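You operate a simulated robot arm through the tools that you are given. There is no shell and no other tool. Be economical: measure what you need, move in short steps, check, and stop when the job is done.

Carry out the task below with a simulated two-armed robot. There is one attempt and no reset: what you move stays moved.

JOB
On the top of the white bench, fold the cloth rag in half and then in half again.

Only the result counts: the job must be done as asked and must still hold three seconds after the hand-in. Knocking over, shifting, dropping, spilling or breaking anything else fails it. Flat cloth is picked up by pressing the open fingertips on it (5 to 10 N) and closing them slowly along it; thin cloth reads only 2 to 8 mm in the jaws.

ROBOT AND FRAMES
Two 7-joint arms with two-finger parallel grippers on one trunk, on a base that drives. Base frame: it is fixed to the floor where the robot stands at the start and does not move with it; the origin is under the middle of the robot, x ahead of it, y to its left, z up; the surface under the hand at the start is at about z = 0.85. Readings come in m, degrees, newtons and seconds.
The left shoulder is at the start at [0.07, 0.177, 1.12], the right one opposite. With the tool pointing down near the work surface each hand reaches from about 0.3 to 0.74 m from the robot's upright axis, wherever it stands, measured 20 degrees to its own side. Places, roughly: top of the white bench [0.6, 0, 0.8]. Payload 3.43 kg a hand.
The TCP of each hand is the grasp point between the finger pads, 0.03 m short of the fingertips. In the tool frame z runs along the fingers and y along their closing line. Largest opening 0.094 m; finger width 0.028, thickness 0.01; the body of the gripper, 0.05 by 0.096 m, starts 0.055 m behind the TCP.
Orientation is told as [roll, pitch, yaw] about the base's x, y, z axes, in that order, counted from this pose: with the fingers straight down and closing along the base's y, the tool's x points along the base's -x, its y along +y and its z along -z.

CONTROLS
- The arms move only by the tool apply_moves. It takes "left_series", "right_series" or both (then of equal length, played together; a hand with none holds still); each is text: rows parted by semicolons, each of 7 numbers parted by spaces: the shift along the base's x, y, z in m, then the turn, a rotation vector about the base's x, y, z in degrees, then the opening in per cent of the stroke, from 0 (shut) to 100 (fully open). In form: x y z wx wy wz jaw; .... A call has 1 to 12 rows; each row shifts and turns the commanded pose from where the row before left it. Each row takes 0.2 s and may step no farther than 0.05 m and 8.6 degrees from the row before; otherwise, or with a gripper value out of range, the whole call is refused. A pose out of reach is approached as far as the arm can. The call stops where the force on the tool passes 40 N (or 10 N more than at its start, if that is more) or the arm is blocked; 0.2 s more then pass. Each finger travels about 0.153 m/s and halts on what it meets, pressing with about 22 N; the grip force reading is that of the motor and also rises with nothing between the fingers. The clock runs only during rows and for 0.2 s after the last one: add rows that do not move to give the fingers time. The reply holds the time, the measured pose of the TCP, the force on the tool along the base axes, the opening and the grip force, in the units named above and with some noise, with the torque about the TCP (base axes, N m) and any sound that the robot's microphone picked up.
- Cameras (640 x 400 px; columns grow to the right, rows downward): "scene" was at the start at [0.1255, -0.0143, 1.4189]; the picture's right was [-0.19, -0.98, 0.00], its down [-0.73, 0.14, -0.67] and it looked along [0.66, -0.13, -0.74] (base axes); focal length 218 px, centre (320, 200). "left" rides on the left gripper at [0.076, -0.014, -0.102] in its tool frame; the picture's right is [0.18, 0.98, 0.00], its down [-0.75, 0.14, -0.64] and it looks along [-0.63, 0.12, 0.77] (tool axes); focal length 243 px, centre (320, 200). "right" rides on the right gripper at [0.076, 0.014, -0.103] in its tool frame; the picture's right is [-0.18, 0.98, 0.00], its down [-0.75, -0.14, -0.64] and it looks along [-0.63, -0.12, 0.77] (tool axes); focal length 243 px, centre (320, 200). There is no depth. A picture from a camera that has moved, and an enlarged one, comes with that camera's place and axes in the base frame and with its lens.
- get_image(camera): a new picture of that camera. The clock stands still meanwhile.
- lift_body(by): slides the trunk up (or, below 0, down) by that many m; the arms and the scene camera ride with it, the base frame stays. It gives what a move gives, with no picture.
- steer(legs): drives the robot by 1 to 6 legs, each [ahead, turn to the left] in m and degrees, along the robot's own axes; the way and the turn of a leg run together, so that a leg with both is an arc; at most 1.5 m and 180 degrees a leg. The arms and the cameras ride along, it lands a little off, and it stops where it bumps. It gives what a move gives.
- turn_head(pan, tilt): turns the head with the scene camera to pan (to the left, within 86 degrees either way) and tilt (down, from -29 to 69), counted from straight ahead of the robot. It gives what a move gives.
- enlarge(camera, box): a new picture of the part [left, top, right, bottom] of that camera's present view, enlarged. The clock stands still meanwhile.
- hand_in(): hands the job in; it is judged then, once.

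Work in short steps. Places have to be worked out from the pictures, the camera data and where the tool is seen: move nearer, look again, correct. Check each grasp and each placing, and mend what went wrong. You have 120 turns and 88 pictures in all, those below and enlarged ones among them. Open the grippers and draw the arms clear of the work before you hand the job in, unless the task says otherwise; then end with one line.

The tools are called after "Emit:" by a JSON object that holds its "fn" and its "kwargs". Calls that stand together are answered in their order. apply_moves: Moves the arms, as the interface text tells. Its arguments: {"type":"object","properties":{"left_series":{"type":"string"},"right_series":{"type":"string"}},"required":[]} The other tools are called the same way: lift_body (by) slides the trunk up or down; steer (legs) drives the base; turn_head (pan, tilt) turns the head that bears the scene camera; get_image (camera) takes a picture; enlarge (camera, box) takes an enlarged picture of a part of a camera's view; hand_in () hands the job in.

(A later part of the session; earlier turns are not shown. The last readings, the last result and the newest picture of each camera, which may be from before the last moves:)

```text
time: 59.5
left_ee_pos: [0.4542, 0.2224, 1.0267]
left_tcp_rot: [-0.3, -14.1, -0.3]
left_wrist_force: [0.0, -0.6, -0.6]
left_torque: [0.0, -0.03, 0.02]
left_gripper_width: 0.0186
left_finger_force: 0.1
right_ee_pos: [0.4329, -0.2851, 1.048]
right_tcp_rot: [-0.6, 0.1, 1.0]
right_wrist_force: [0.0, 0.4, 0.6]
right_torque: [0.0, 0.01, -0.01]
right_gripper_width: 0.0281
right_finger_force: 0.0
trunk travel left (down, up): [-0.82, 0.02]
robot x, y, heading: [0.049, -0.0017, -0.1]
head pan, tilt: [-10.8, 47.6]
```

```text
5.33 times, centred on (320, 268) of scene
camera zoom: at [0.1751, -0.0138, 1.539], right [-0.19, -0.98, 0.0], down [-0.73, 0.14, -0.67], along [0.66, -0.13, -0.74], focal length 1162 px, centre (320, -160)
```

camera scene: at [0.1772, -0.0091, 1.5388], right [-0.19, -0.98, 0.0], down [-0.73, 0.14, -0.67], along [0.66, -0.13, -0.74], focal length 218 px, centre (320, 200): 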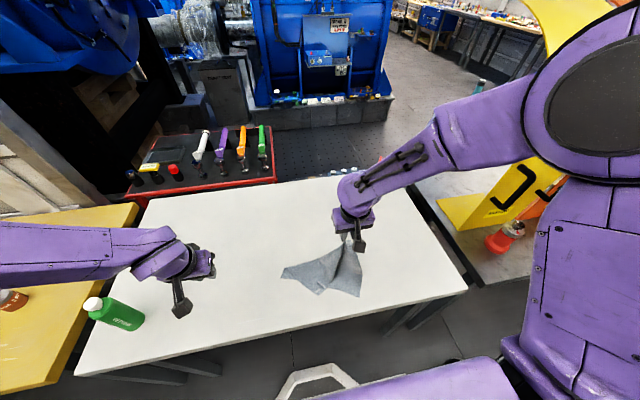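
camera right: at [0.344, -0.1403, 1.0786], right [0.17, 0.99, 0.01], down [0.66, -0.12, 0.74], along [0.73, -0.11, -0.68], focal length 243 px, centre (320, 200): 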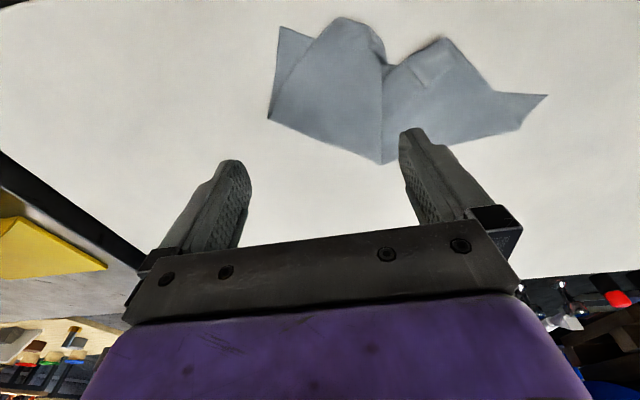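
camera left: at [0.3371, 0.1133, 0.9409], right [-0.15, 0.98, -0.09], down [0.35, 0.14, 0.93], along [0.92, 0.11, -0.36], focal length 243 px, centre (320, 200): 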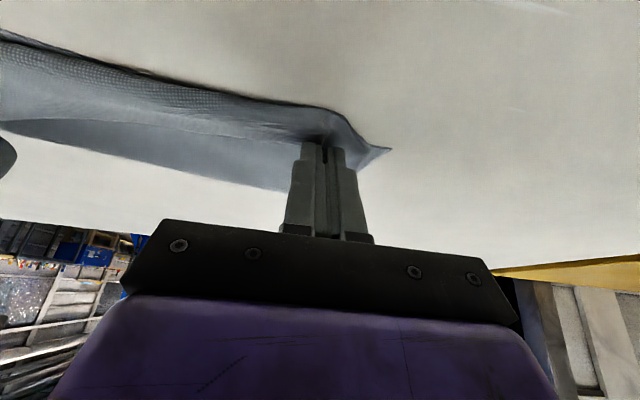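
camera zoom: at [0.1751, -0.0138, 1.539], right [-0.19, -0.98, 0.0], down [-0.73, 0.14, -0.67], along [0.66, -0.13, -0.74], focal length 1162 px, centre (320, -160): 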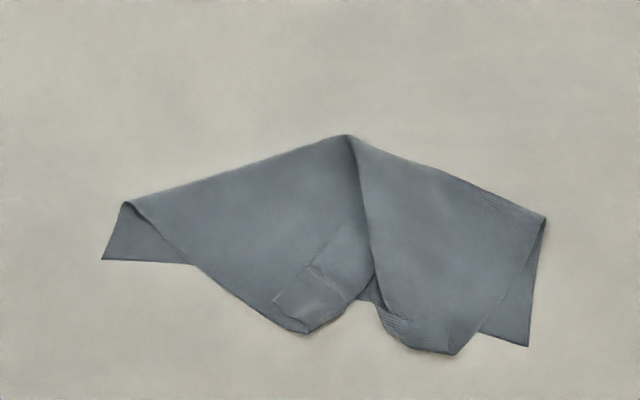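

Free, but the upper panel is folded in on itself: FL lies at (0.412,−0.053), FR at (0.385,−0.132), while their targets are D (0.478,0.059) and A (0.380,−0.176). I pull them out one at a time, starting with the left hand over FL.

Emit:
{"fn": "apply_moves", "kwargs": {"left_series": "-0.005 -0.039 -0.014 0 3.5 0 25;-0.005 -0.039 -0.014 0 3.5 0 25;-0.005 -0.039 -0.014 0 3.5 0 25;-0.005 -0.039 -0.014 0 3.5 0 25;-0.005 -0.039 -0.014 0 0 0 25;-0.005 -0.039 -0.014 0 0 0 25;-0.005 -0.039 -0.014 0 0 0 25;0 0 0 0 0 0 25"}}

Emit:
{"fn": "get_image", "kwargs": {"camera": "left"}}

```text
time: 61.3
left_ee_pos: [0.4196, -0.0512, 0.9288]
left_tcp_rot: [-0.4, -0.2, -0.3]
left_wrist_force: [0.4, -0.5, 0.4]
left_torque: [0.01, 0.01, -0.01]
left_gripper_width: 0.0238
left_finger_force: 0.0
right_ee_pos: [0.4332, -0.2829, 1.0477]
right_tcp_rot: [-0.6, -0.1, 0.9]
right_wrist_force: [-0.1, 0.2, 0.1]
right_torque: [0.02, -0.01, 0.02]
right_gripper_width: 0.0282
right_finger_force: 0.0
trunk travel left (down, up): [-0.82, 0.02]
robot x, y, heading: [0.0508, -0.0005, 0.1]
head pan, tilt: [-10.8, 47.6]
```

```text
22 pictures are left
camera left: at [0.3436, -0.0648, 1.0327], right [-0.18, 0.98, -0.01], down [0.75, 0.14, 0.64], along [0.63, 0.11, -0.77], focal length 243 px, centre (320, 200)
```

left: 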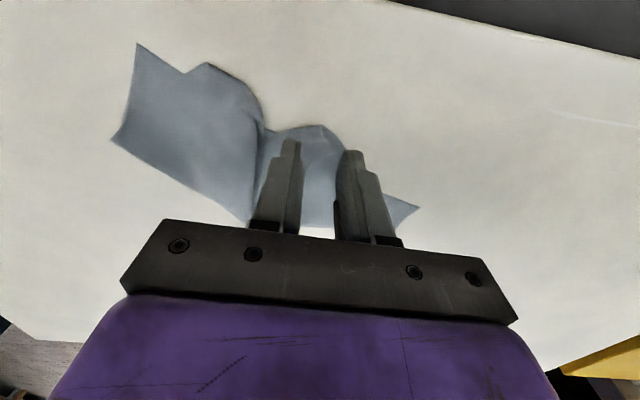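

The flap edge near FL is at x≈0.416. I shift 6 mm nearer, descend, press and pinch with the left hand.

Emit:
{"fn": "apply_moves", "kwargs": {"left_series": "-0.006 0 -0.025 0 0 0 25;0 0 -0.02 0 0 0 25;0 0 -0.004 0 0 0 25;0 0 0 0 0 0 25;0 0 0 0 0 0 20;0 0 0 0 0 0 15;0 0 0 0 0 0 10;0 0 0 0 0 0 5;0 0 0 0 0 0 0;0 0 0 0 0 0 0;0 0 0.015 0 0 0 0;0 0 0.015 0 0 0 0"}}

Emit:
{"fn": "get_image", "kwargs": {"camera": "left"}}

```text
time: 63.9
left_ee_pos: [0.412, -0.0523, 0.9092]
left_tcp_rot: [-0.3, -0.1, -0.4]
left_wrist_force: [-1.0, -0.3, -0.5]
left_torque: [0.02, -0.01, 0.0]
left_gripper_width: 0.002
left_finger_force: 22.0
right_ee_pos: [0.4332, -0.2841, 1.0467]
right_tcp_rot: [-0.5, 0.0, 0.8]
right_wrist_force: [0.3, 0.3, -1.0]
right_torque: [0.01, 0.0, -0.04]
right_gripper_width: 0.0285
right_finger_force: 0.2
trunk travel left (down, up): [-0.82, 0.02]
robot x, y, heading: [0.0484, 0.0014, 0.1]
head pan, tilt: [-10.8, 47.6]
```

```text
21 pictures are left
camera left: at [0.3351, -0.0655, 1.0136], right [-0.18, 0.98, -0.01], down [0.75, 0.14, 0.64], along [0.63, 0.11, -0.77], focal length 243 px, centre (320, 200)
```

left: 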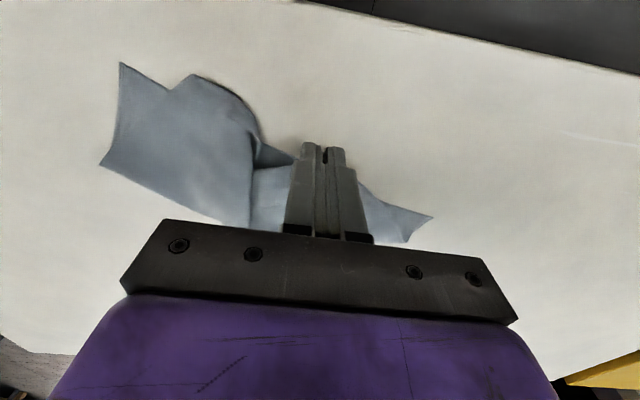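

FL is held. I carry it low over to D and set it down, keeping hold for a look.

Emit:
{"fn": "apply_moves", "kwargs": {"left_series": "0.012 0.022 0.005 0 0 0 0;0.014 0.026 0.003 0 0 0 0;0.014 0.028 0 0 0 0 0;0.014 0.028 -0.008 0 0 0 0;0 0 -0.018 0 0 0 0;0 0 0 0 0 0 0"}}

Emit:
{"fn": "enlarge", "kwargs": {"camera": "scene", "box": [265, 230, 375, 305]}}

```text
time: 65.3
left_ee_pos: [0.4673, 0.0537, 0.8932]
left_tcp_rot: [-0.3, -0.1, -0.3]
left_wrist_force: [-0.3, -0.2, -0.2]
left_torque: [0.02, 0.0, 0.01]
left_gripper_width: 0.0018
left_finger_force: 22.4
right_ee_pos: [0.4327, -0.2848, 1.0471]
right_tcp_rot: [-0.4, -0.1, 0.9]
right_wrist_force: [0.1, -0.5, -0.3]
right_torque: [0.0, 0.01, 0.02]
right_gripper_width: 0.028
right_finger_force: 0.0
trunk travel left (down, up): [-0.82, 0.02]
robot x, y, heading: [0.0511, 0.0008, 0.0]
head pan, tilt: [-10.8, 47.6]
```

```text
5.33 times, centred on (320, 268) of scene
camera zoom: at [0.1752, -0.0147, 1.539], right [-0.19, -0.98, 0.0], down [-0.73, 0.14, -0.67], along [0.66, -0.13, -0.74], focal length 1162 px, centre (320, -160)
```

zoom: 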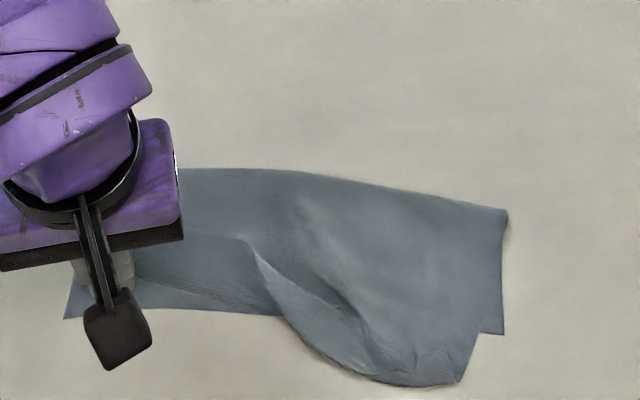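

Very good: the panel unfolds. I shift the held FL a little further to NL (0.447,0.082), and bring the right hand above FR at (0.369,−0.13).

Emit:
{"fn": "apply_moves", "kwargs": {"left_series": "-0.006 0.003 0 0 0 0 0;-0.006 0.003 0 0 0 0 0;-0.005 0.003 0 0 0 0 0;-0.005 0.003 0 0 0 0 0;0 0 0 0 0 0 0;0 0 0 0 0 0 0", "right_series": "-0.0131 0.0332 -0.0234 0 0 0 25;-0.0131 0.0332 -0.0234 0 0 0 25;-0.0131 0.0332 -0.0234 0 0 0 25;-0.0131 0.0332 -0.0234 0 0 0 25;-0.0131 0.0332 -0.0234 0 0 0 25;0 0 0 0 0 0 25"}}

Emit:
{"fn": "get_image", "kwargs": {"camera": "right"}}

```text
time: 66.7
left_ee_pos: [0.4449, 0.0631, 0.8931]
left_tcp_rot: [-0.4, -0.2, -0.3]
left_wrist_force: [-0.4, 0.3, -1.0]
left_torque: [0.02, 0.0, -0.02]
left_gripper_width: 0.002
left_finger_force: 21.8
right_ee_pos: [0.3688, -0.119, 0.9317]
right_tcp_rot: [0.0, -0.2, 0.6]
right_wrist_force: [-0.4, 0.0, 0.0]
right_torque: [-0.04, -0.02, -0.05]
right_gripper_width: 0.0236
right_finger_force: 0.1
trunk travel left (down, up): [-0.82, 0.02]
robot x, y, heading: [0.0502, 0.0015, -0.0]
head pan, tilt: [-10.8, 47.6]
```

```text
19 pictures are left
camera right: at [0.2923, -0.106, 1.0344], right [0.17, 0.98, 0.0], down [0.75, -0.13, 0.64], along [0.63, -0.11, -0.77], focal length 243 px, centre (320, 200)
```

right: 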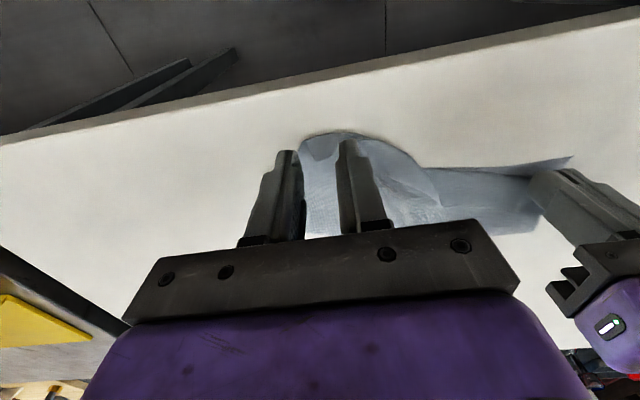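

FR edge is at x≈0.375, y −0.134 to −0.10. Small shift, then press and pinch with the right hand and lift slightly.

Emit:
{"fn": "apply_moves", "kwargs": {"right_series": "0.003 0.005 -0.025 0 0 0 25;0 0 -0.022 0 0 0 25;0 0 -0.005 0 0 0 25;0 0 0 0 0 0 25;0 0 0 0 0 0 20;0 0 0 0 0 0 15;0 0 0 0 0 0 10;0 0 0 0 0 0 5;0 0 0 0 0 0 0;0 0 0 0 0 0 0;0 0 0.01 0 0 0 0;0 0 0.01 0 0 0 0"}}

Emit:
{"fn": "get_image", "kwargs": {"camera": "right"}}

```text
time: 69.3
left_ee_pos: [0.4445, 0.0634, 0.8909]
left_tcp_rot: [-0.3, -0.1, -0.3]
left_wrist_force: [-0.1, 0.7, 0.3]
left_torque: [0.0, 0.0, 0.01]
left_gripper_width: 0.0018
left_finger_force: 22.5
right_ee_pos: [0.3662, -0.1155, 0.8967]
right_tcp_rot: [0.2, 1.1, -0.5]
right_wrist_force: [0.1, -0.3, -0.6]
right_torque: [-0.02, 0.0, 0.02]
right_gripper_width: 0.002
right_finger_force: 21.8
trunk travel left (down, up): [-0.82, 0.02]
robot x, y, heading: [0.0469, 0.0006, -0.0]
head pan, tilt: [-10.8, 47.6]
```

```text
18 pictures are left
camera right: at [0.2918, -0.1017, 0.9996], right [0.19, 0.98, 0.0], down [0.77, -0.15, 0.63], along [0.61, -0.12, -0.78], focal length 243 px, centre (320, 200)
```

right: 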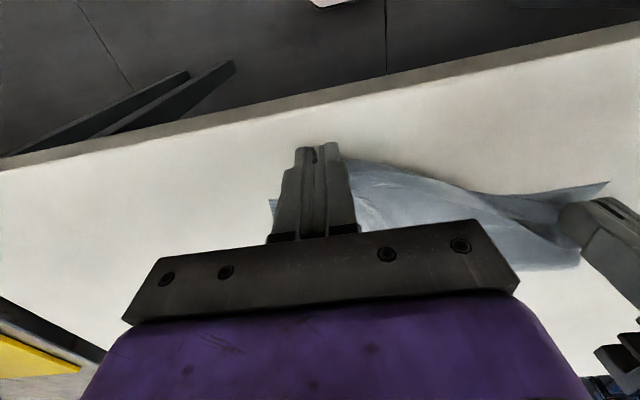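

Both corners are held. I spread them to their targets on the near edge and read the tension.

Emit:
{"fn": "apply_moves", "kwargs": {"left_series": "-0.004 0.002 0 0 0 0 0;-0.003 0.002 0 0 0 0 0;0 0 0 0 0 0 0", "right_series": "0.008 -0.013 0.003 0 0 0 0;0.008 -0.013 0 0 0 0 0;0 0 0 0 0 0 0"}}

Emit:
{"fn": "enlarge", "kwargs": {"camera": "scene", "box": [265, 230, 375, 305]}}

```text
time: 70.1
left_ee_pos: [0.4372, 0.0687, 0.8923]
left_tcp_rot: [-0.4, -0.1, -0.5]
left_wrist_force: [-2.7, -9.3, 0.8]
left_torque: [-0.3, 0.1, -0.19]
left_gripper_width: 0.0018
left_finger_force: 22.0
right_ee_pos: [0.3871, -0.14, 0.9021]
right_tcp_rot: [-0.4, -0.2, 1.0]
right_wrist_force: [2.3, 9.7, 0.0]
right_torque: [0.28, -0.06, 0.09]
right_gripper_width: 0.002
right_finger_force: 21.9
trunk travel left (down, up): [-0.82, 0.02]
robot x, y, heading: [0.0495, 0.0009, -0.0]
head pan, tilt: [-10.8, 47.6]
```

```text
5.33 times, centred on (320, 268) of scene
camera zoom: at [0.1755, -0.0138, 1.5389], right [-0.19, -0.98, 0.0], down [-0.73, 0.14, -0.67], along [0.66, -0.13, -0.74], focal length 1162 px, centre (320, -160)
```

zoom: 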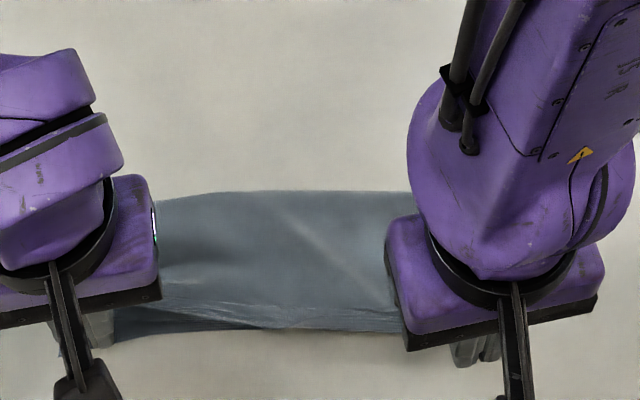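

Strip is spread evenly (9.5 N taut). I relax, lower both to the bench, open, and slide out toward the robot, off the edge, before rising.

Emit:
{"fn": "apply_moves", "kwargs": {"left_series": "0 -0.002 -0.004 0 0 0 0;0 0 -0.003 0 0 0 0;0 0 0 0 0 0 0;0 0 0 0 0 0 10;0 0 0 0 0 0 20;0 0 0 0 0 0 30;0 0 0.001 0 0 0 30;-0.012 0 0.001 0 0 0 30;-0.012 0 0 0 0 0 30;0 0 0.02 0 0 0 30;0 0 0.03 0 0 0 30;0 0 0 0 0 0 30", "right_series": "0 0.002 -0.008 0 0 0 0;0 0 -0.008 0 0 0 0;0 0 0 0 0 0 0;0 0 0 0 0 0 10;0 0 0 0 0 0 20;0 0 0 0 0 0 30;0 0 0.001 0 0 0 30;-0.012 0 0.001 0 0 0 30;-0.012 0 0 0 0 0 30;0 0 0.02 0 0 0 30;0 0 0.03 0 0 0 30;0 0 0 0 0 0 30"}}

Emit:
{"fn": "get_image", "kwargs": {"camera": "right"}}

```text
time: 72.7
left_ee_pos: [0.4149, 0.0684, 0.9368]
left_tcp_rot: [-0.3, 0.0, -0.3]
left_wrist_force: [0.1, -0.4, 0.4]
left_torque: [-0.01, 0.0, 0.02]
left_gripper_width: 0.0284
left_finger_force: 0.0
right_ee_pos: [0.3627, -0.1344, 0.9374]
right_tcp_rot: [-0.4, 0.1, 0.9]
right_wrist_force: [0.5, 0.2, 0.9]
right_torque: [0.01, -0.01, -0.02]
right_gripper_width: 0.0282
right_finger_force: 0.0
trunk travel left (down, up): [-0.82, 0.02]
robot x, y, heading: [0.0453, 0.0018, -0.1]
head pan, tilt: [-10.8, 47.6]
```

```text
16 pictures are left
camera right: at [0.2845, -0.1215, 1.0404], right [0.17, 0.99, -0.01], down [0.76, -0.13, 0.64], along [0.63, -0.11, -0.77], focal length 243 px, centre (320, 200)
```

right: 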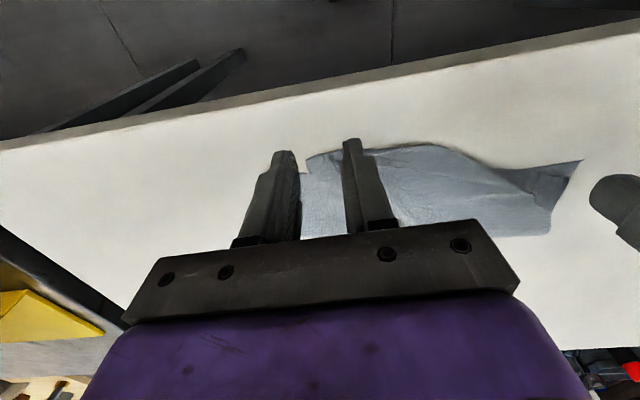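

Both appear free. I raise the hands further and spread them to inspect.

Emit:
{"fn": "apply_moves", "kwargs": {"left_series": "0 0 0.04 0 0 0 30;0 0.03 0.03 0 0 0 30;0 0.04 0 0 0 0 30;0 0.04 0 0 0 0 30;0 0.02 0 0 0 0 30", "right_series": "0 0 0.04 0 0 0 30;0 -0.03 0.03 0 0 0 30;0.01 -0.04 0 0 0 0 30;0.02 -0.04 0 0 0 0 30;0.02 -0.02 0 0 0 0 30"}}

Emit:
{"fn": "enlarge", "kwargs": {"camera": "scene", "box": [265, 230, 375, 305]}}

```text
time: 73.9
left_ee_pos: [0.4131, 0.1974, 1.0066]
left_tcp_rot: [-0.3, 0.0, -0.5]
left_wrist_force: [0.4, 0.3, 0.1]
left_torque: [0.0, -0.02, 0.02]
left_gripper_width: 0.028
left_finger_force: 0.1
right_ee_pos: [0.4119, -0.2674, 1.0067]
right_tcp_rot: [-0.5, 0.0, 0.9]
right_wrist_force: [0.2, -0.2, -0.4]
right_torque: [-0.04, -0.01, 0.03]
right_gripper_width: 0.028
right_finger_force: 0.1
trunk travel left (down, up): [-0.82, 0.02]
robot x, y, heading: [0.0487, 0.0008, 0.1]
head pan, tilt: [-10.8, 47.6]
```

```text
5.33 times, centred on (320, 268) of scene
camera zoom: at [0.1754, -0.0144, 1.5389], right [-0.19, -0.98, 0.0], down [-0.73, 0.14, -0.67], along [0.66, -0.13, -0.74], focal length 1162 px, centre (320, -160)
```

zoom: 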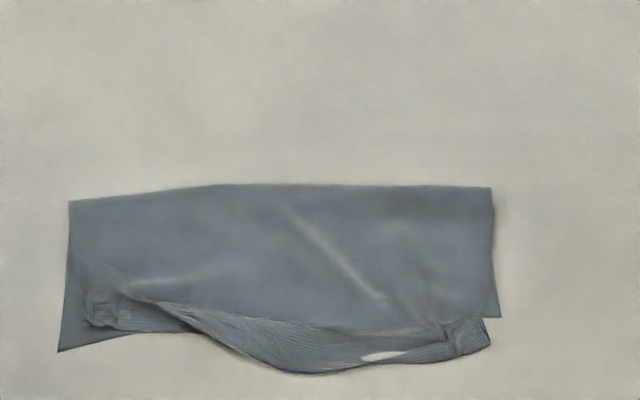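

The first fold is good: strip from fold edge (0.520,0.077)–(0.479,−0.184) to near edge (0.430,0.087)–(0.401,−0.167). For the second fold I'll pinch the middle of the right end (0.44,−0.176) with the right hand, jaws closing along x, so I yaw it by −96° first.

Emit:
{"fn": "apply_moves", "kwargs": {"right_series": "0 0 0 0 0 -8 35;0 0 0 0 0 -8 35;0 0 0 0 0 -8 35;0 0 0 0 0 -8 35;0 0 0 0 0 -8 35;0 0 0 0 0 -8 35;0 0 0 0 0 -8 35;0 0 0 0 0 -8 35;0 0 0 0 0 -8 35;0 0 0 0 0 -8 35;0 0 0 0 0 -8 35;0 0 0 0 0 -8 35", "left_series": "0 0.01 0 0 0 0 30;0 0.01 0 0 0 0 30;0 0.01 0 0 0 0 30;0 0.01 0 0 0 0 30;0 0 0 0 0 0 30;0 0 0 0 0 0 30;0 0 0 0 0 0 30;0 0 0 0 0 0 30;0 0 0 0 0 0 30;0 0 0 0 0 0 30;0 0 0 0 0 0 30;0 0 0 0 0 0 30"}}

```text
time: 76.5
left_ee_pos: [0.4138, 0.2366, 1.0075]
left_tcp_rot: [-0.3, -0.1, -0.2]
left_wrist_force: [-0.3, 0.1, 0.0]
left_torque: [0.01, 0.03, 0.02]
left_gripper_width: 0.0282
left_finger_force: 0.1
right_ee_pos: [0.413, -0.2677, 1.0082]
right_tcp_rot: [-0.5, -0.1, -95.3]
right_wrist_force: [0.2, -0.3, 0.0]
right_torque: [0.0, -0.01, 0.01]
right_gripper_width: 0.033
right_finger_force: 0.0
trunk travel left (down, up): [-0.82, 0.02]
robot x, y, heading: [0.0533, 0.0013, -0.1]
head pan, tilt: [-10.8, 47.6]
```

Yaw reached. I move over the right end at (0.44,−0.18) and hover.

Emit:
{"fn": "apply_moves", "kwargs": {"right_series": "0.009 0.029 -0.025 0 0 0 35;0.009 0.029 -0.025 0 0 0 35;0.008 0.029 -0.025 0 0 0 35;0 0 0 0 0 0 35"}}

Emit:
{"fn": "get_image", "kwargs": {"camera": "right"}}

```text
time: 77.5
left_ee_pos: [0.4141, 0.2373, 1.007]
left_tcp_rot: [-0.3, -0.1, -0.4]
left_wrist_force: [0.5, -0.4, -0.4]
left_torque: [0.0, -0.02, -0.03]
left_gripper_width: 0.0281
left_finger_force: 0.0
right_ee_pos: [0.4357, -0.1811, 0.9335]
right_tcp_rot: [-0.5, -0.1, -95.2]
right_wrist_force: [-0.9, 0.2, 0.0]
right_torque: [0.04, 0.02, 0.01]
right_gripper_width: 0.0328
right_finger_force: 0.1
trunk travel left (down, up): [-0.82, 0.02]
robot x, y, heading: [0.0493, 0.0005, 0.1]
head pan, tilt: [-10.8, 47.6]
```

```text
14 pictures are left
camera right: at [0.4575, -0.1059, 1.0351], right [0.96, -0.27, -0.01], down [-0.2, -0.74, 0.64], along [-0.18, -0.62, -0.77], focal length 243 px, centre (320, 200)
```

right: 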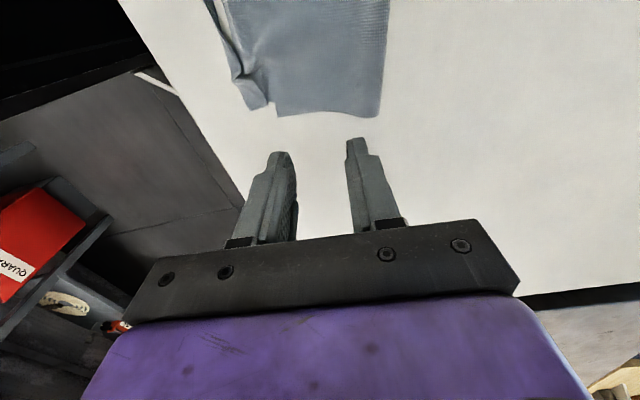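

Right end edge runs (0.407,−0.164)–(0.479,−0.185), middle (0.441,−0.174). I adjust, descend and press.

Emit:
{"fn": "apply_moves", "kwargs": {"right_series": "0.004 0.003 -0.025 0 0 0 35;0.003 0.003 -0.022 0 0 0 35;0 0 -0.006 0 0 0 35;0 0 -0.002 0 0 0 35;0 0 0 0 0 0 35"}}

```text
time: 78.7
left_ee_pos: [0.4111, 0.2371, 1.0077]
left_tcp_rot: [-0.3, -0.2, -0.2]
left_wrist_force: [0.4, 0.3, -0.6]
left_torque: [0.0, 0.01, 0.01]
left_gripper_width: 0.0281
left_finger_force: 0.0
right_ee_pos: [0.4439, -0.1752, 0.8813]
right_tcp_rot: [0.1, 0.0, -95.3]
right_wrist_force: [-3.7, -0.1, 28.2]
right_torque: [0.29, 0.19, 0.07]
right_gripper_width: 0.0327
right_finger_force: 0.0
trunk travel left (down, up): [-0.82, 0.02]
robot x, y, heading: [0.0468, 0.0021, 0.1]
head pan, tilt: [-10.8, 47.6]
stopped in row 5 (right hand): the force on the tool passed its limit at 42 N (the readings are from after the stop); the commanded pose is now the measured one
```

Too much pressure (28 N); I back off 1.5 mm and read.

Emit:
{"fn": "apply_moves", "kwargs": {"right_series": "0 0 0.0015 0 0 0 35;0 0 0 0 0 0 35"}}

```text
time: 79.2
left_ee_pos: [0.4123, 0.237, 1.0075]
left_tcp_rot: [-0.4, -0.2, -0.3]
left_wrist_force: [0.7, -0.9, 0.2]
left_torque: [-0.01, 0.02, -0.02]
left_gripper_width: 0.0283
left_finger_force: 0.0
right_ee_pos: [0.4444, -0.1745, 0.881]
right_tcp_rot: [0.0, -0.2, -95.2]
right_wrist_force: [-2.2, 0.4, 20.8]
right_torque: [0.24, 0.01, 0.0]
right_gripper_width: 0.0328
right_finger_force: 0.1
trunk travel left (down, up): [-0.82, 0.02]
robot x, y, heading: [0.0506, -0.0026, -0.1]
head pan, tilt: [-10.8, 47.6]
```

Still 21 N; another 2 mm up brings it into the band, then I close slowly.

Emit:
{"fn": "apply_moves", "kwargs": {"right_series": "0 0 0.002 0 0 0 35;0 0 0 0 0 0 30;0 0 0 0 0 0 25;0 0 0 0 0 0 20;0 0 0 0 0 0 15;0 0 0 0 0 0 10;0 0 0 0 0 0 5;0 0 0 0 0 0 0;0 0 0 0 0 0 0;0 0 0 0 0 0 0"}}

Emit:
{"fn": "apply_moves", "kwargs": {"right_series": "0 0.003 0.015 0 0 0 0;0 0.003 0.015 0 0 0 0;0 0 0 0 0 0 0"}}

Emit:
{"fn": "get_image", "kwargs": {"camera": "right"}}

```text
time: 81.5
left_ee_pos: [0.4154, 0.2373, 1.0077]
left_tcp_rot: [-0.3, 0.0, -0.3]
left_wrist_force: [0.0, 0.1, -0.3]
left_torque: [0.01, 0.01, 0.02]
left_gripper_width: 0.028
left_finger_force: 0.1
right_ee_pos: [0.4468, -0.1743, 0.8815]
right_tcp_rot: [-0.1, -0.1, -95.2]
right_wrist_force: [-0.5, 0.0, 1.3]
right_torque: [0.03, 0.01, 0.0]
right_gripper_width: 0.0019
right_finger_force: 22.0
trunk travel left (down, up): [-0.82, 0.02]
robot x, y, heading: [0.0491, 0.002, -0.3]
head pan, tilt: [-10.8, 47.6]
```

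```text
time: 82.2
left_ee_pos: [0.4144, 0.2363, 1.0071]
left_tcp_rot: [-0.3, 0.0, -0.3]
left_wrist_force: [0.8, 1.1, 0.3]
left_torque: [0.02, 0.01, 0.02]
left_gripper_width: 0.028
left_finger_force: 0.0
right_ee_pos: [0.4478, -0.1695, 0.9129]
right_tcp_rot: [-0.3, -0.1, -95.1]
right_wrist_force: [-0.1, -0.3, 0.2]
right_torque: [-0.02, 0.02, -0.01]
right_gripper_width: 0.0022
right_finger_force: 21.9
trunk travel left (down, up): [-0.82, 0.02]
robot x, y, heading: [0.0498, 0.0029, -0.0]
head pan, tilt: [-10.8, 47.6]
```

```text
13 pictures are left
camera right: at [0.4683, -0.0949, 1.0143], right [0.96, -0.27, 0.0], down [-0.21, -0.74, 0.64], along [-0.18, -0.62, -0.77], focal length 243 px, centre (320, 200)
```

right: 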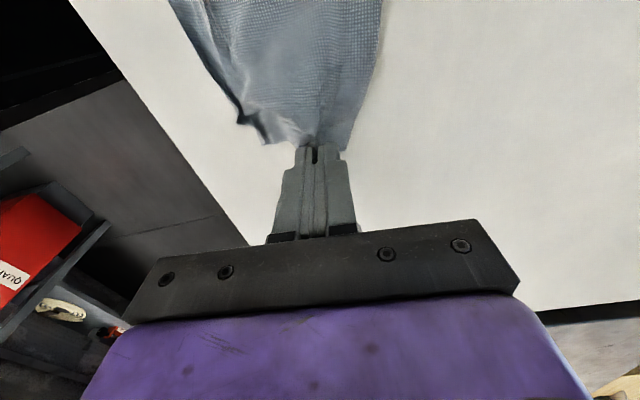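

Both layers appear lifted (nothing left on the bench there). I carry the end in an arc over to the left end.

Emit:
{"fn": "apply_moves", "kwargs": {"right_series": "0.002 0.010 0.025 0 0 0 0;0.002 0.018 0.022 0 0 0 0;0.002 0.022 0.016 0 0 0 0;0.002 0.024 0.010 0 0 0 0;0.002 0.025 0.005 0 0 0 0;0.002 0.025 0 0 0 0 0;0 0 0 0 0 0 0"}}

Emit:
{"fn": "enlarge", "kwargs": {"camera": "scene", "box": [250, 215, 390, 310]}}

```text
time: 83.8
left_ee_pos: [0.4141, 0.2355, 1.0081]
left_tcp_rot: [-0.2, 0.0, -0.4]
left_wrist_force: [-0.6, 0.1, 0.7]
left_torque: [-0.01, 0.04, -0.04]
left_gripper_width: 0.028
left_finger_force: 0.1
right_ee_pos: [0.4677, -0.0451, 1.0062]
right_tcp_rot: [-0.6, 4.1, -98.0]
right_wrist_force: [-0.4, 0.0, 0.1]
right_torque: [0.02, 0.02, 0.0]
right_gripper_width: 0.0021
right_finger_force: 21.8
trunk travel left (down, up): [-0.82, 0.02]
robot x, y, heading: [0.0487, 0.0007, 0.3]
head pan, tilt: [-10.8, 47.6]
```

```text
4.21 times, centred on (320, 262) of scene
camera zoom: at [0.1752, -0.0144, 1.539], right [-0.19, -0.98, 0.0], down [-0.73, 0.14, -0.67], along [0.66, -0.13, -0.74], focal length 917 px, centre (320, -63)
```

zoom: 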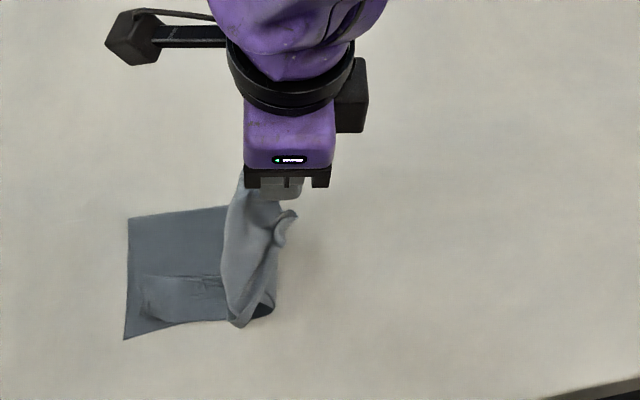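

Both layers came up cleanly. I complete the arc to the left end at about (0.475,0.065).

Emit:
{"fn": "apply_moves", "kwargs": {"right_series": "0.001 0.024 -0.010 0 0 0 0;0.001 0.023 -0.018 0 0 0 0;0.001 0.022 -0.026 0 0 0 0;0.001 0.020 -0.028 0 0 0 0;0.001 0.018 -0.024 0 0 0 0;0 0 0 0 0 0 0"}}

Emit:
{"fn": "enlarge", "kwargs": {"camera": "scene", "box": [250, 215, 390, 310]}}

```text
time: 85.2
left_ee_pos: [0.4125, 0.2359, 1.0087]
left_tcp_rot: [-0.3, -0.2, -0.3]
left_wrist_force: [1.5, 0.4, 0.2]
left_torque: [0.01, 0.03, 0.0]
left_gripper_width: 0.0281
left_finger_force: 0.0
right_ee_pos: [0.4645, 0.0588, 0.8843]
right_tcp_rot: [0.2, -0.2, -95.3]
right_wrist_force: [4.0, -2.9, 30.8]
right_torque: [0.15, -0.17, 0.0]
right_gripper_width: 0.0021
right_finger_force: 22.2
trunk travel left (down, up): [-0.82, 0.02]
robot x, y, heading: [0.0462, 0.0013, -0.2]
head pan, tilt: [-10.8, 47.6]
```

```text
4.21 times, centred on (320, 262) of scene
camera zoom: at [0.1727, -0.0151, 1.5396], right [-0.19, -0.98, 0.0], down [-0.72, 0.14, -0.68], along [0.66, -0.13, -0.74], focal length 917 px, centre (320, -63)
```

zoom: 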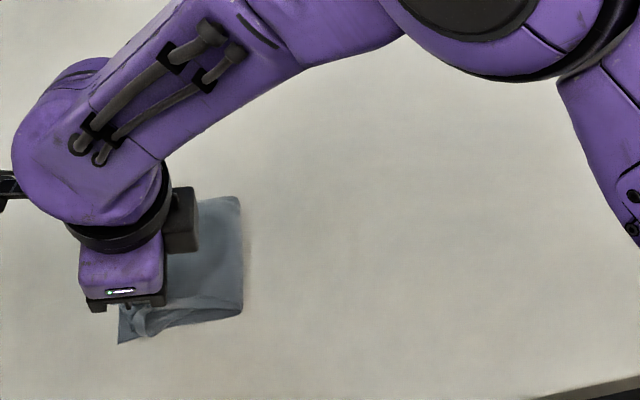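

The hand is pressing 31 N, so I ease up 4 mm, open slowly, and slide out toward −y before rising.

Emit:
{"fn": "apply_moves", "kwargs": {"right_series": "0 0 0.004 0 0 0 0;0 0 0 0 0 0 10;0 0 0 0 0 0 20;0 0 0 0 0 0 32;0 0 0 0 0 0 45;0 0 0.004 0 0 0 45;0 -0.010 0.003 0 0 0 45;0 -0.012 0.003 0 0 0 45;0 0 0.015 0 0 0 45;0 0 0 0 0 0 45"}}

Emit:
{"fn": "get_image", "kwargs": {"camera": "right"}}

```text
time: 87.5
left_ee_pos: [0.4157, 0.2367, 1.0069]
left_tcp_rot: [-0.3, 0.0, -0.3]
left_wrist_force: [-0.4, -0.1, 0.3]
left_torque: [-0.03, 0.0, 0.0]
left_gripper_width: 0.0284
left_finger_force: 0.0
right_ee_pos: [0.466, 0.036, 0.9125]
right_tcp_rot: [-0.8, 0.3, -96.5]
right_wrist_force: [0.0, 0.7, 0.0]
right_torque: [0.01, 0.0, -0.01]
right_gripper_width: 0.0421
right_finger_force: 0.1
trunk travel left (down, up): [-0.82, 0.02]
robot x, y, heading: [0.0501, -0.0002, -0.1]
head pan, tilt: [-10.8, 47.6]
```

```text
10 pictures are left
camera right: at [0.4892, 0.1095, 1.0146], right [0.96, -0.29, -0.02], down [-0.21, -0.74, 0.64], along [-0.2, -0.61, -0.77], focal length 243 px, centre (320, 200)
```

right: 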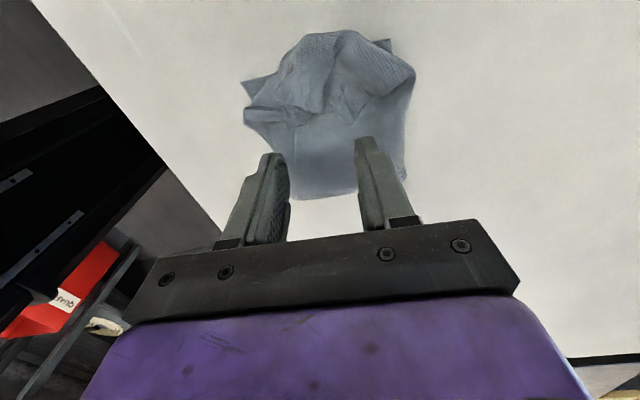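

Released cleanly. I raise and move the right hand off to the right and look.

Emit:
{"fn": "apply_moves", "kwargs": {"right_series": "0 0 0.04 0 0 0 45;0 -0.02 0.04 0 0 0 45;0 -0.045 0.01 0 0 0 30;0 -0.045 0 0 0 0 30;0 -0.045 0 0 0 0 30;0 -0.045 0 0 0 0 30;0 -0.04 0 0 0 0 30"}}

Emit:
{"fn": "enlarge", "kwargs": {"camera": "scene", "box": [260, 230, 350, 300]}}

```text
time: 88.1
left_ee_pos: [0.4137, 0.2361, 1.0083]
left_tcp_rot: [-0.3, -0.2, -0.3]
left_wrist_force: [0.4, -0.9, 0.3]
left_torque: [0.01, -0.01, 0.0]
left_gripper_width: 0.0281
left_finger_force: 0.0
right_ee_pos: [0.4169, 0.018, 0.9274]
right_tcp_rot: [-11.4, -0.5, -96.8]
right_wrist_force: [0.3, 0.4, 0.5]
right_torque: [0.0, 0.04, -0.01]
right_gripper_width: 0.0283
right_finger_force: 0.0
trunk travel left (down, up): [-0.82, 0.02]
robot x, y, heading: [0.0539, 0.0019, 0.0]
head pan, tilt: [-10.8, 47.6]
stopped in row 3 (right hand): the arm was blocked; the commanded pose is now the measured one
```

```text
5.71 times, centred on (305, 265) of scene
camera zoom: at [0.1748, -0.0148, 1.539], right [-0.19, -0.98, 0.0], down [-0.72, 0.14, -0.67], along [0.66, -0.13, -0.74], focal length 1245 px, centre (406, -171)
```

zoom: 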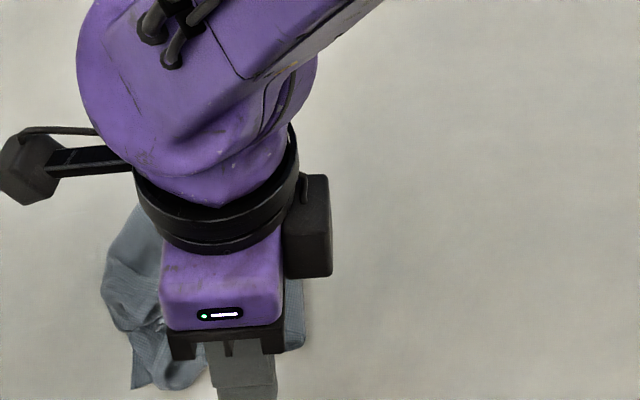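

The arm ran into a limit; the hand is still above the cloth. I move it gently up and toward −y in small steps.

Emit:
{"fn": "apply_moves", "kwargs": {"right_series": "0 -0.015 0.01 0 0 0 30;0.005 -0.02 0.01 0 0 0 30;0.005 -0.03 0.01 0 0 0 30;0.005 -0.035 0.01 0 0 0 30;0 -0.04 0.01 0 0 0 30;0 -0.04 0.01 0 0 0 30;0 0 0 0 0 0 30"}}

Emit:
{"fn": "enlarge", "kwargs": {"camera": "scene", "box": [260, 230, 350, 300]}}

```text
time: 89.7
left_ee_pos: [0.4154, 0.2354, 1.0074]
left_tcp_rot: [-0.3, -0.1, -0.3]
left_wrist_force: [-0.4, 1.0, 0.4]
left_torque: [0.01, 0.01, -0.01]
left_gripper_width: 0.0283
left_finger_force: 0.1
right_ee_pos: [0.4323, -0.1605, 0.9864]
right_tcp_rot: [-11.2, -0.7, -96.7]
right_wrist_force: [0.7, 0.1, 0.2]
right_torque: [-0.04, 0.01, 0.02]
right_gripper_width: 0.028
right_finger_force: 0.0
trunk travel left (down, up): [-0.82, 0.02]
robot x, y, heading: [0.0468, -0.0009, -0.1]
head pan, tilt: [-10.8, 47.6]
```

```text
5.71 times, centred on (305, 265) of scene
camera zoom: at [0.1756, -0.0135, 1.5389], right [-0.19, -0.98, 0.0], down [-0.73, 0.14, -0.67], along [0.66, -0.13, -0.74], focal length 1245 px, centre (406, -171)
```

zoom: 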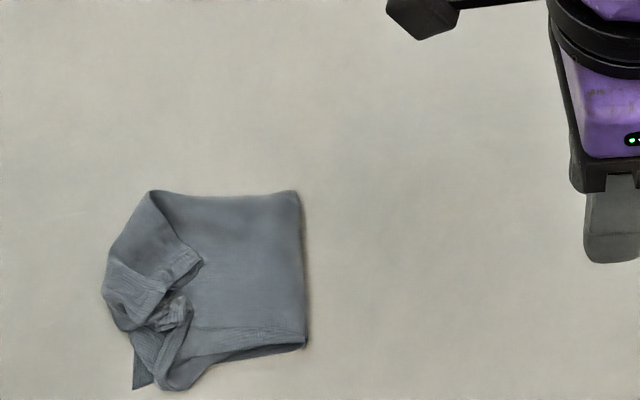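

The package is nearly right, but the moved end arrived rolled back ~5 cm (fold line too far left), since the fingers couldn't turn over. The left hand can do that turn naturally: I'll have it grip the standing end ridge at (0.463,0.052), open the fold again, and re-lay it with tilt. First I clear the right hand and bring the left over, yawed +80°.

Emit:
{"fn": "apply_moves", "kwargs": {"left_series": "0.0048 -0.0184 -0.0077 0 0 8 35;0.0048 -0.0184 -0.0077 0 0 8 35;0.0048 -0.0184 -0.0077 0 0 8 35;0.0048 -0.0184 -0.0077 0 0 8 35;0.0048 -0.0184 -0.0077 0 0 8 35;0.0048 -0.0184 -0.0077 0 0 8 35;0.0048 -0.0184 -0.0077 0 0 8 35;0.0048 -0.0184 -0.0077 0 0 8 35;0.0048 -0.0184 -0.0077 0 0 8 35;0.0048 -0.0184 -0.0077 0 0 8 35;0 0 0 0 0 0 35", "right_series": "0 -0.025 0.01 0 0 0 30;0 -0.025 0.01 0 0 0 30;0 -0.025 0.01 0 0 0 30;0 -0.025 0.01 0 0 0 30;0 -0.025 0.01 0 0 0 30;0 -0.025 0 0 0 0 30;0 -0.025 0 0 0 0 30;0 0 0 0 0 0 30;0 0 0 0 0 0 30;0 0 0 0 0 0 30;0 0 0 0 0 0 30"}}

Emit:
{"fn": "get_image", "kwargs": {"camera": "left"}}

```text
time: 92.1
left_ee_pos: [0.4621, 0.0523, 0.9291]
left_tcp_rot: [-0.3, 0.0, 79.8]
left_wrist_force: [0.4, -0.2, 0.8]
left_torque: [-0.01, -0.03, 0.01]
left_gripper_width: 0.033
left_finger_force: 0.1
right_ee_pos: [0.4305, -0.3363, 1.0387]
right_tcp_rot: [-11.3, -0.7, -96.7]
right_wrist_force: [0.0, 0.1, -0.4]
right_torque: [-0.02, 0.0, -0.01]
right_gripper_width: 0.0282
right_finger_force: 0.2
trunk travel left (down, up): [-0.82, 0.02]
robot x, y, heading: [0.0494, 0.0029, 0.1]
head pan, tilt: [-10.8, 47.6]
```

```text
7 pictures are left
camera left: at [0.4619, -0.0243, 1.0332], right [-1.0, -0.01, -0.01], down [-0.01, 0.77, 0.64], along [0.0, 0.64, -0.77], focal length 243 px, centre (320, 200)
```

left: 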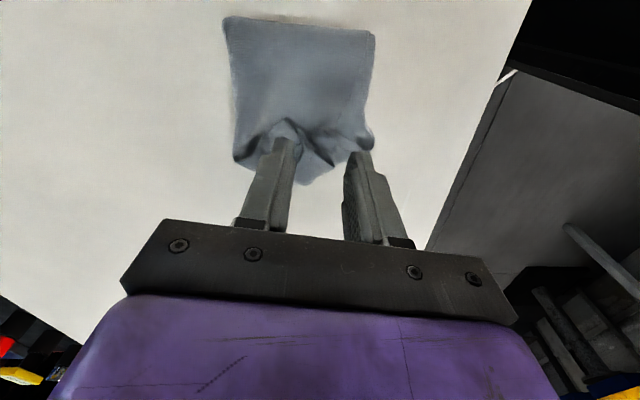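

Emit:
{"fn": "enlarge", "kwargs": {"camera": "left", "box": [215, 5, 395, 190]}}

```text
2.16 times, centred on (305, 98) of left
camera zoom: at [0.4619, -0.0243, 1.0332], right [-1.0, -0.01, -0.01], down [-0.01, 0.77, 0.64], along [0.0, 0.64, -0.77], focal length 525 px, centre (352, 422)
```

zoom: 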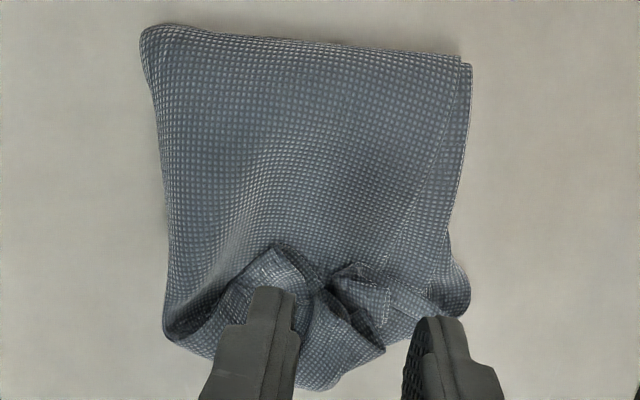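

The pinch knot stands at about (0.474,0.056). I shift 12 mm, descend to tips ~10 mm above the bench and close round it, then lift slightly.

Emit:
{"fn": "apply_moves", "kwargs": {"left_series": "0.006 0.001 -0.018 0 0 0 35;0.006 0.001 -0.018 0 0 0 35;0 0 -0.003 0 0 0 35;0 0 0 0 0 0 28;0 0 0 0 0 0 21;0 0 0 0 0 0 14;0 0 0 0 0 0 7;0 0 0 0 0 0 0;0 0 0 0 0 0 0;0 0 0.02 0 0 0 0;0 0 0.02 0 0 0 0;0 0 0 0 0 0 0"}}

Emit:
{"fn": "get_image", "kwargs": {"camera": "left"}}

```text
time: 94.7
left_ee_pos: [0.4732, 0.0549, 0.932]
left_tcp_rot: [-0.3, -0.2, 79.7]
left_wrist_force: [-0.1, -0.1, 0.4]
left_torque: [0.02, -0.04, 0.01]
left_gripper_width: 0.0025
left_finger_force: 22.2
right_ee_pos: [0.4293, -0.3368, 1.0377]
right_tcp_rot: [-11.3, -0.7, -96.7]
right_wrist_force: [0.6, -0.3, -0.2]
right_torque: [0.01, -0.01, 0.03]
right_gripper_width: 0.0278
right_finger_force: 0.2
trunk travel left (down, up): [-0.82, 0.02]
robot x, y, heading: [0.0524, 0.0001, -0.1]
head pan, tilt: [-10.8, 47.6]
```

```text
5 pictures are left
camera left: at [0.4739, -0.0229, 1.0347], right [-1.0, -0.01, -0.01], down [-0.01, 0.77, 0.64], along [0.0, 0.64, -0.77], focal length 243 px, centre (320, 200)
```

left: 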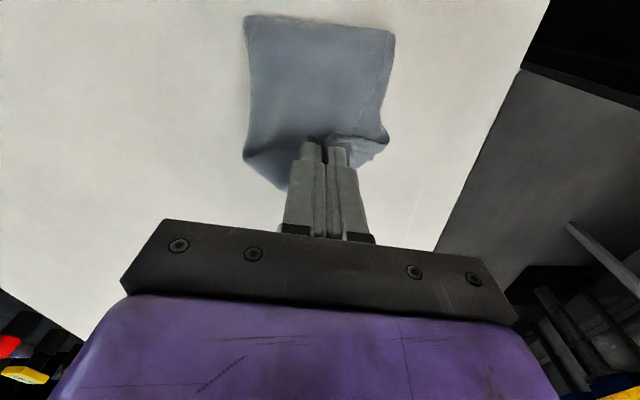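

Gripped (2.5 mm). I open the fold: carry the end up and over to the right to y≈−0.10, letting the lower half relax flat.

Emit:
{"fn": "apply_moves", "kwargs": {"left_series": "-0.002 -0.01 0.03 0 0 0 0;-0.004 -0.025 0.02 0 0 0 0;-0.004 -0.03 0.01 0 0 0 0;-0.005 -0.03 0 0 0 0 0;-0.005 -0.03 -0.015 0 0 0 0;-0.004 -0.03 -0.025 0 0 0 0;0 0 0 0 0 0 0"}}

Emit:
{"fn": "enlarge", "kwargs": {"camera": "scene", "box": [250, 215, 390, 310]}}

```text
time: 96.3
left_ee_pos: [0.45, -0.0981, 0.95]
left_tcp_rot: [-0.3, 0.0, 79.6]
left_wrist_force: [0.3, 0.4, 0.8]
left_torque: [0.01, -0.02, 0.03]
left_gripper_width: 0.0027
left_finger_force: 21.7
right_ee_pos: [0.4304, -0.3364, 1.0383]
right_tcp_rot: [-11.3, -0.7, -96.8]
right_wrist_force: [-0.7, -0.3, 0.2]
right_torque: [-0.03, -0.03, -0.01]
right_gripper_width: 0.0281
right_finger_force: 0.1
trunk travel left (down, up): [-0.82, 0.02]
robot x, y, heading: [0.0498, 0.0024, -0.3]
head pan, tilt: [-10.8, 47.6]
```

```text
4.21 times, centred on (320, 262) of scene
camera zoom: at [0.175, -0.0136, 1.539], right [-0.19, -0.98, 0.0], down [-0.73, 0.14, -0.67], along [0.66, -0.13, -0.74], focal length 917 px, centre (320, -63)
```

zoom: 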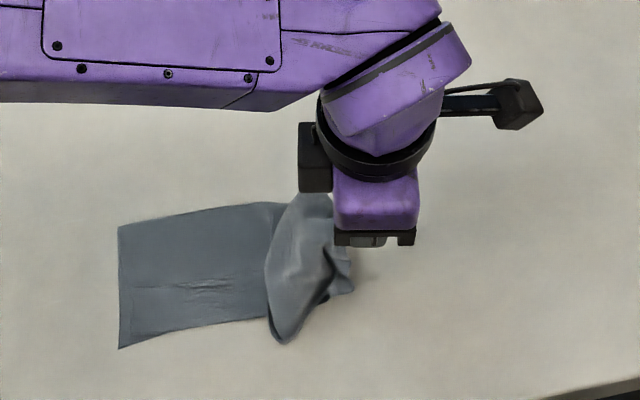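

Lower half is flat again, left end at (0.516,0.080)–(0.423,0.085). Now I fold back toward it in an arc, tilting the fingers progressively toward −y.

Emit:
{"fn": "apply_moves", "kwargs": {"left_series": "0.002 0.0161 0.0248 -5.9 1 0 0;0.002 0.0236 0.0114 -6.9 1.2 0 0;0.002 0.0266 0.004 -6.9 1.2 0 0;0.002 0.0273 -0.0035 -6.9 1.2 0 0;0.002 0.0272 -0.0098 -6.9 1.2 0 0;0.002 0.0249 -0.0163 -6.9 1.2 0 0;0 0 0 0 0 0 0"}}

```text
time: 97.9
left_ee_pos: [0.4622, 0.0461, 0.9624]
left_tcp_rot: [-0.6, 41.1, 79.4]
left_wrist_force: [-0.4, -0.2, -0.2]
left_torque: [0.01, 0.0, 0.03]
left_gripper_width: 0.0025
left_finger_force: 21.7
right_ee_pos: [0.4304, -0.3365, 1.0375]
right_tcp_rot: [-11.4, -0.6, -96.8]
right_wrist_force: [0.0, 0.2, 0.0]
right_torque: [0.0, 0.0, 0.02]
right_gripper_width: 0.0282
right_finger_force: 0.0
trunk travel left (down, up): [-0.82, 0.02]
robot x, y, heading: [0.0521, -0.0033, -0.2]
head pan, tilt: [-10.8, 47.6]
```

Tracking is perfect with the tilt at 41°. I finish the lay-down to ~68° tilt at the left end.

Emit:
{"fn": "apply_moves", "kwargs": {"left_series": "0.002 0.02 -0.022 -6.9 1.2 0 0;0.002 0.015 -0.022 -6.9 1.2 0 0;0.002 0.011 -0.02 -6.9 1.2 0 0;0.002 0.006 -0.012 -5.9 1 0 0;0 0.001 -0.004 0 0 0 0;0 0 0 0 0 0 0"}}

Emit:
{"fn": "get_image", "kwargs": {"camera": "left"}}

```text
time: 99.3
left_ee_pos: [0.4714, 0.1001, 0.8816]
left_tcp_rot: [-1.5, 68.0, 78.8]
left_wrist_force: [0.9, 0.0, 5.0]
left_torque: [-0.13, 0.02, -0.04]
left_gripper_width: 0.0027
left_finger_force: 22.4
right_ee_pos: [0.4305, -0.3374, 1.0386]
right_tcp_rot: [-11.1, -0.6, -96.7]
right_wrist_force: [-0.9, -0.2, 0.2]
right_torque: [0.01, -0.01, -0.02]
right_gripper_width: 0.0283
right_finger_force: 0.1
trunk travel left (down, up): [-0.82, 0.02]
robot x, y, heading: [0.0516, 0.0018, 0.1]
head pan, tilt: [-10.8, 47.6]
```

```text
3 pictures are left
camera left: at [0.4955, 0.1621, 0.9918], right [-0.98, 0.1, 0.16], down [0.01, 0.89, -0.46], along [-0.19, -0.45, -0.87], focal length 243 px, centre (320, 200)
```

left: 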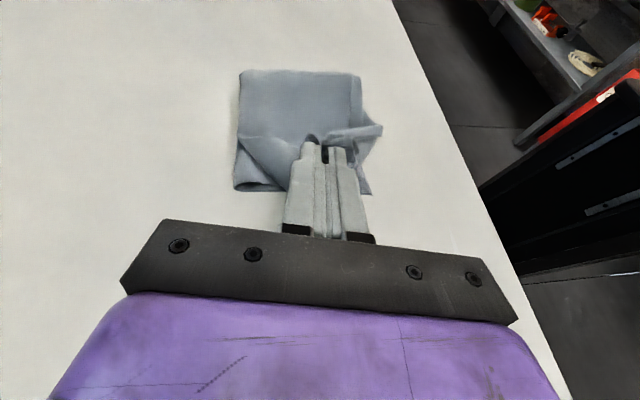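

The package is now square with the fold at y≈−0.044, as wanted. I open and withdraw backward along the fingers (+y), then rise.

Emit:
{"fn": "apply_moves", "kwargs": {"left_series": "0 0 0 0 0 0 8;0 0 0 0 0 0 18;0 0 0 0 0 0 30;0 0 0 0 0 0 40;0 0.008 0.002 0 0 0 40;0 0.015 0.004 0 0 0 40;0 0.02 0.008 0 0 0 40;0 0.03 0.015 0 0 0 40;0 0.03 0.03 0 0 0 40;0 0.02 0.04 0 0 0 40;0 0.02 0.04 0 0 0 40;0 0 0 0 0 0 40"}}

Emit:
{"fn": "enlarge", "kwargs": {"camera": "scene", "box": [240, 220, 350, 300]}}

```text
time: 101.9
left_ee_pos: [0.4709, 0.2404, 1.0196]
left_tcp_rot: [-1.3, 67.9, 79.0]
left_wrist_force: [0.7, -0.6, 0.1]
left_torque: [-0.03, -0.01, 0.02]
left_gripper_width: 0.0376
left_finger_force: 0.0
right_ee_pos: [0.4291, -0.3367, 1.0379]
right_tcp_rot: [-11.3, -0.8, -96.6]
right_wrist_force: [-0.9, -0.3, -0.2]
right_torque: [-0.02, -0.01, -0.02]
right_gripper_width: 0.028
right_finger_force: 0.1
trunk travel left (down, up): [-0.82, 0.02]
robot x, y, heading: [0.046, 0.0008, -0.3]
head pan, tilt: [-10.8, 47.6]
```

```text
5.00 times, centred on (295, 260) of scene
camera zoom: at [0.1759, -0.014, 1.5389], right [-0.19, -0.98, 0.0], down [-0.73, 0.14, -0.67], along [0.66, -0.13, -0.74], focal length 1089 px, centre (445, -100)
```

zoom: 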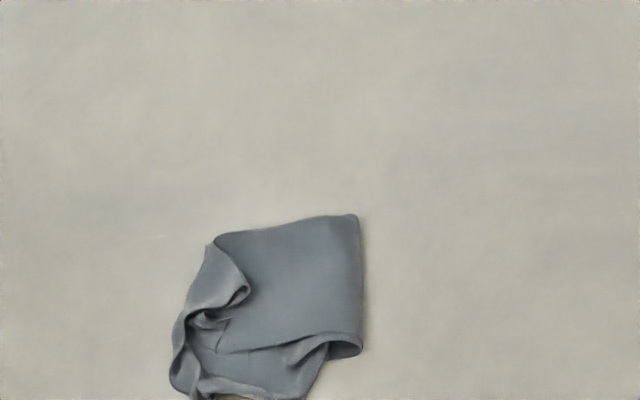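

The package stayed folded but its left end curled a little on withdrawal. I look once at the whole of it.

Emit:
{"fn": "enlarge", "kwargs": {"camera": "scene", "box": [262, 250, 332, 312]}}

```text
6.45 times, centred on (297, 281) of scene
camera zoom: at [0.1759, -0.014, 1.5389], right [-0.19, -0.98, 0.0], down [-0.73, 0.14, -0.67], along [0.66, -0.13, -0.74], focal length 1406 px, centre (468, -323)
```

zoom: 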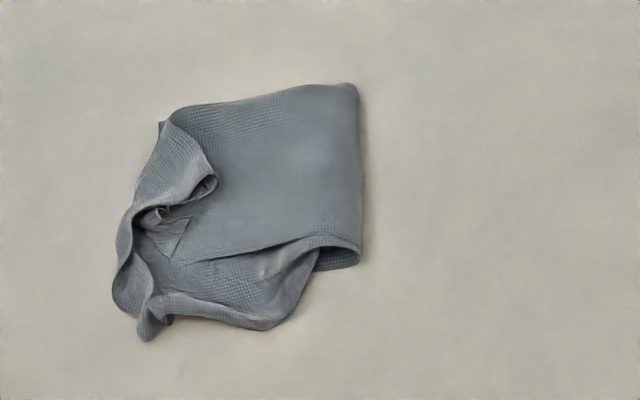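

Fold geometry is good; only loose curls stand at about (0.482,0.066) and (0.463,0.084). I press them flat straight down with the tilted fingertips, no pinching.

Emit:
{"fn": "apply_moves", "kwargs": {"left_series": "0 -0.035 -0.022 0 0 0 20;0 -0.035 -0.022 0 0 0 20;0 -0.035 -0.022 0 0 0 20;0 -0.035 -0.022 0 0 0 20;0 0 -0.02 0 0 0 20;0 0 -0.015 0 0 0 20;0 0 -0.006 0 0 0 20;0 0 -0.003 0 0 0 20;0 0 0 0 0 0 20"}}

```text
time: 103.9
left_ee_pos: [0.4717, 0.103, 0.8903]
left_tcp_rot: [-1.3, 67.8, 78.9]
left_wrist_force: [0.1, 0.0, 0.6]
left_torque: [0.01, 0.01, 0.02]
left_gripper_width: 0.0188
left_finger_force: 0.0
right_ee_pos: [0.4313, -0.3353, 1.0382]
right_tcp_rot: [-11.3, -0.7, -96.7]
right_wrist_force: [0.6, 1.0, 1.0]
right_torque: [-0.02, 0.02, 0.04]
right_gripper_width: 0.0285
right_finger_force: 0.0
trunk travel left (down, up): [-0.82, 0.02]
robot x, y, heading: [0.0511, 0.0003, 0.1]
head pan, tilt: [-10.8, 47.6]
```

Light contact so far; I press a few mm more, hold briefly, and lift straight up, then press once more nearer the (0.445,0.09) corner.

Emit:
{"fn": "apply_moves", "kwargs": {"left_series": "0 0 -0.004 0 0 0 20;0 0 -0.003 0 0 0 20;0 0 -0.002 0 0 0 20;0 0 0 0 0 0 20;0 0 0.03 0 0 0 20;-0.025 0.012 0 0 0 0 20;0 0 -0.025 0 0 0 20;0 0 -0.004 0 0 0 20;0 0 0 0 0 0 20;0 0 0.035 0 0 0 20"}}

```text
time: 106.1
left_ee_pos: [0.4468, 0.1125, 0.9156]
left_tcp_rot: [-1.4, 67.9, 79.0]
left_wrist_force: [0.3, 1.2, -0.2]
left_torque: [0.01, 0.01, 0.0]
left_gripper_width: 0.0187
left_finger_force: 0.1
right_ee_pos: [0.4305, -0.3367, 1.0378]
right_tcp_rot: [-11.3, -0.7, -96.7]
right_wrist_force: [1.1, 0.2, 0.1]
right_torque: [0.02, 0.0, 0.02]
right_gripper_width: 0.0281
right_finger_force: 0.1
trunk travel left (down, up): [-0.82, 0.02]
robot x, y, heading: [0.0524, -0.0008, -0.1]
head pan, tilt: [-10.8, 47.6]
```

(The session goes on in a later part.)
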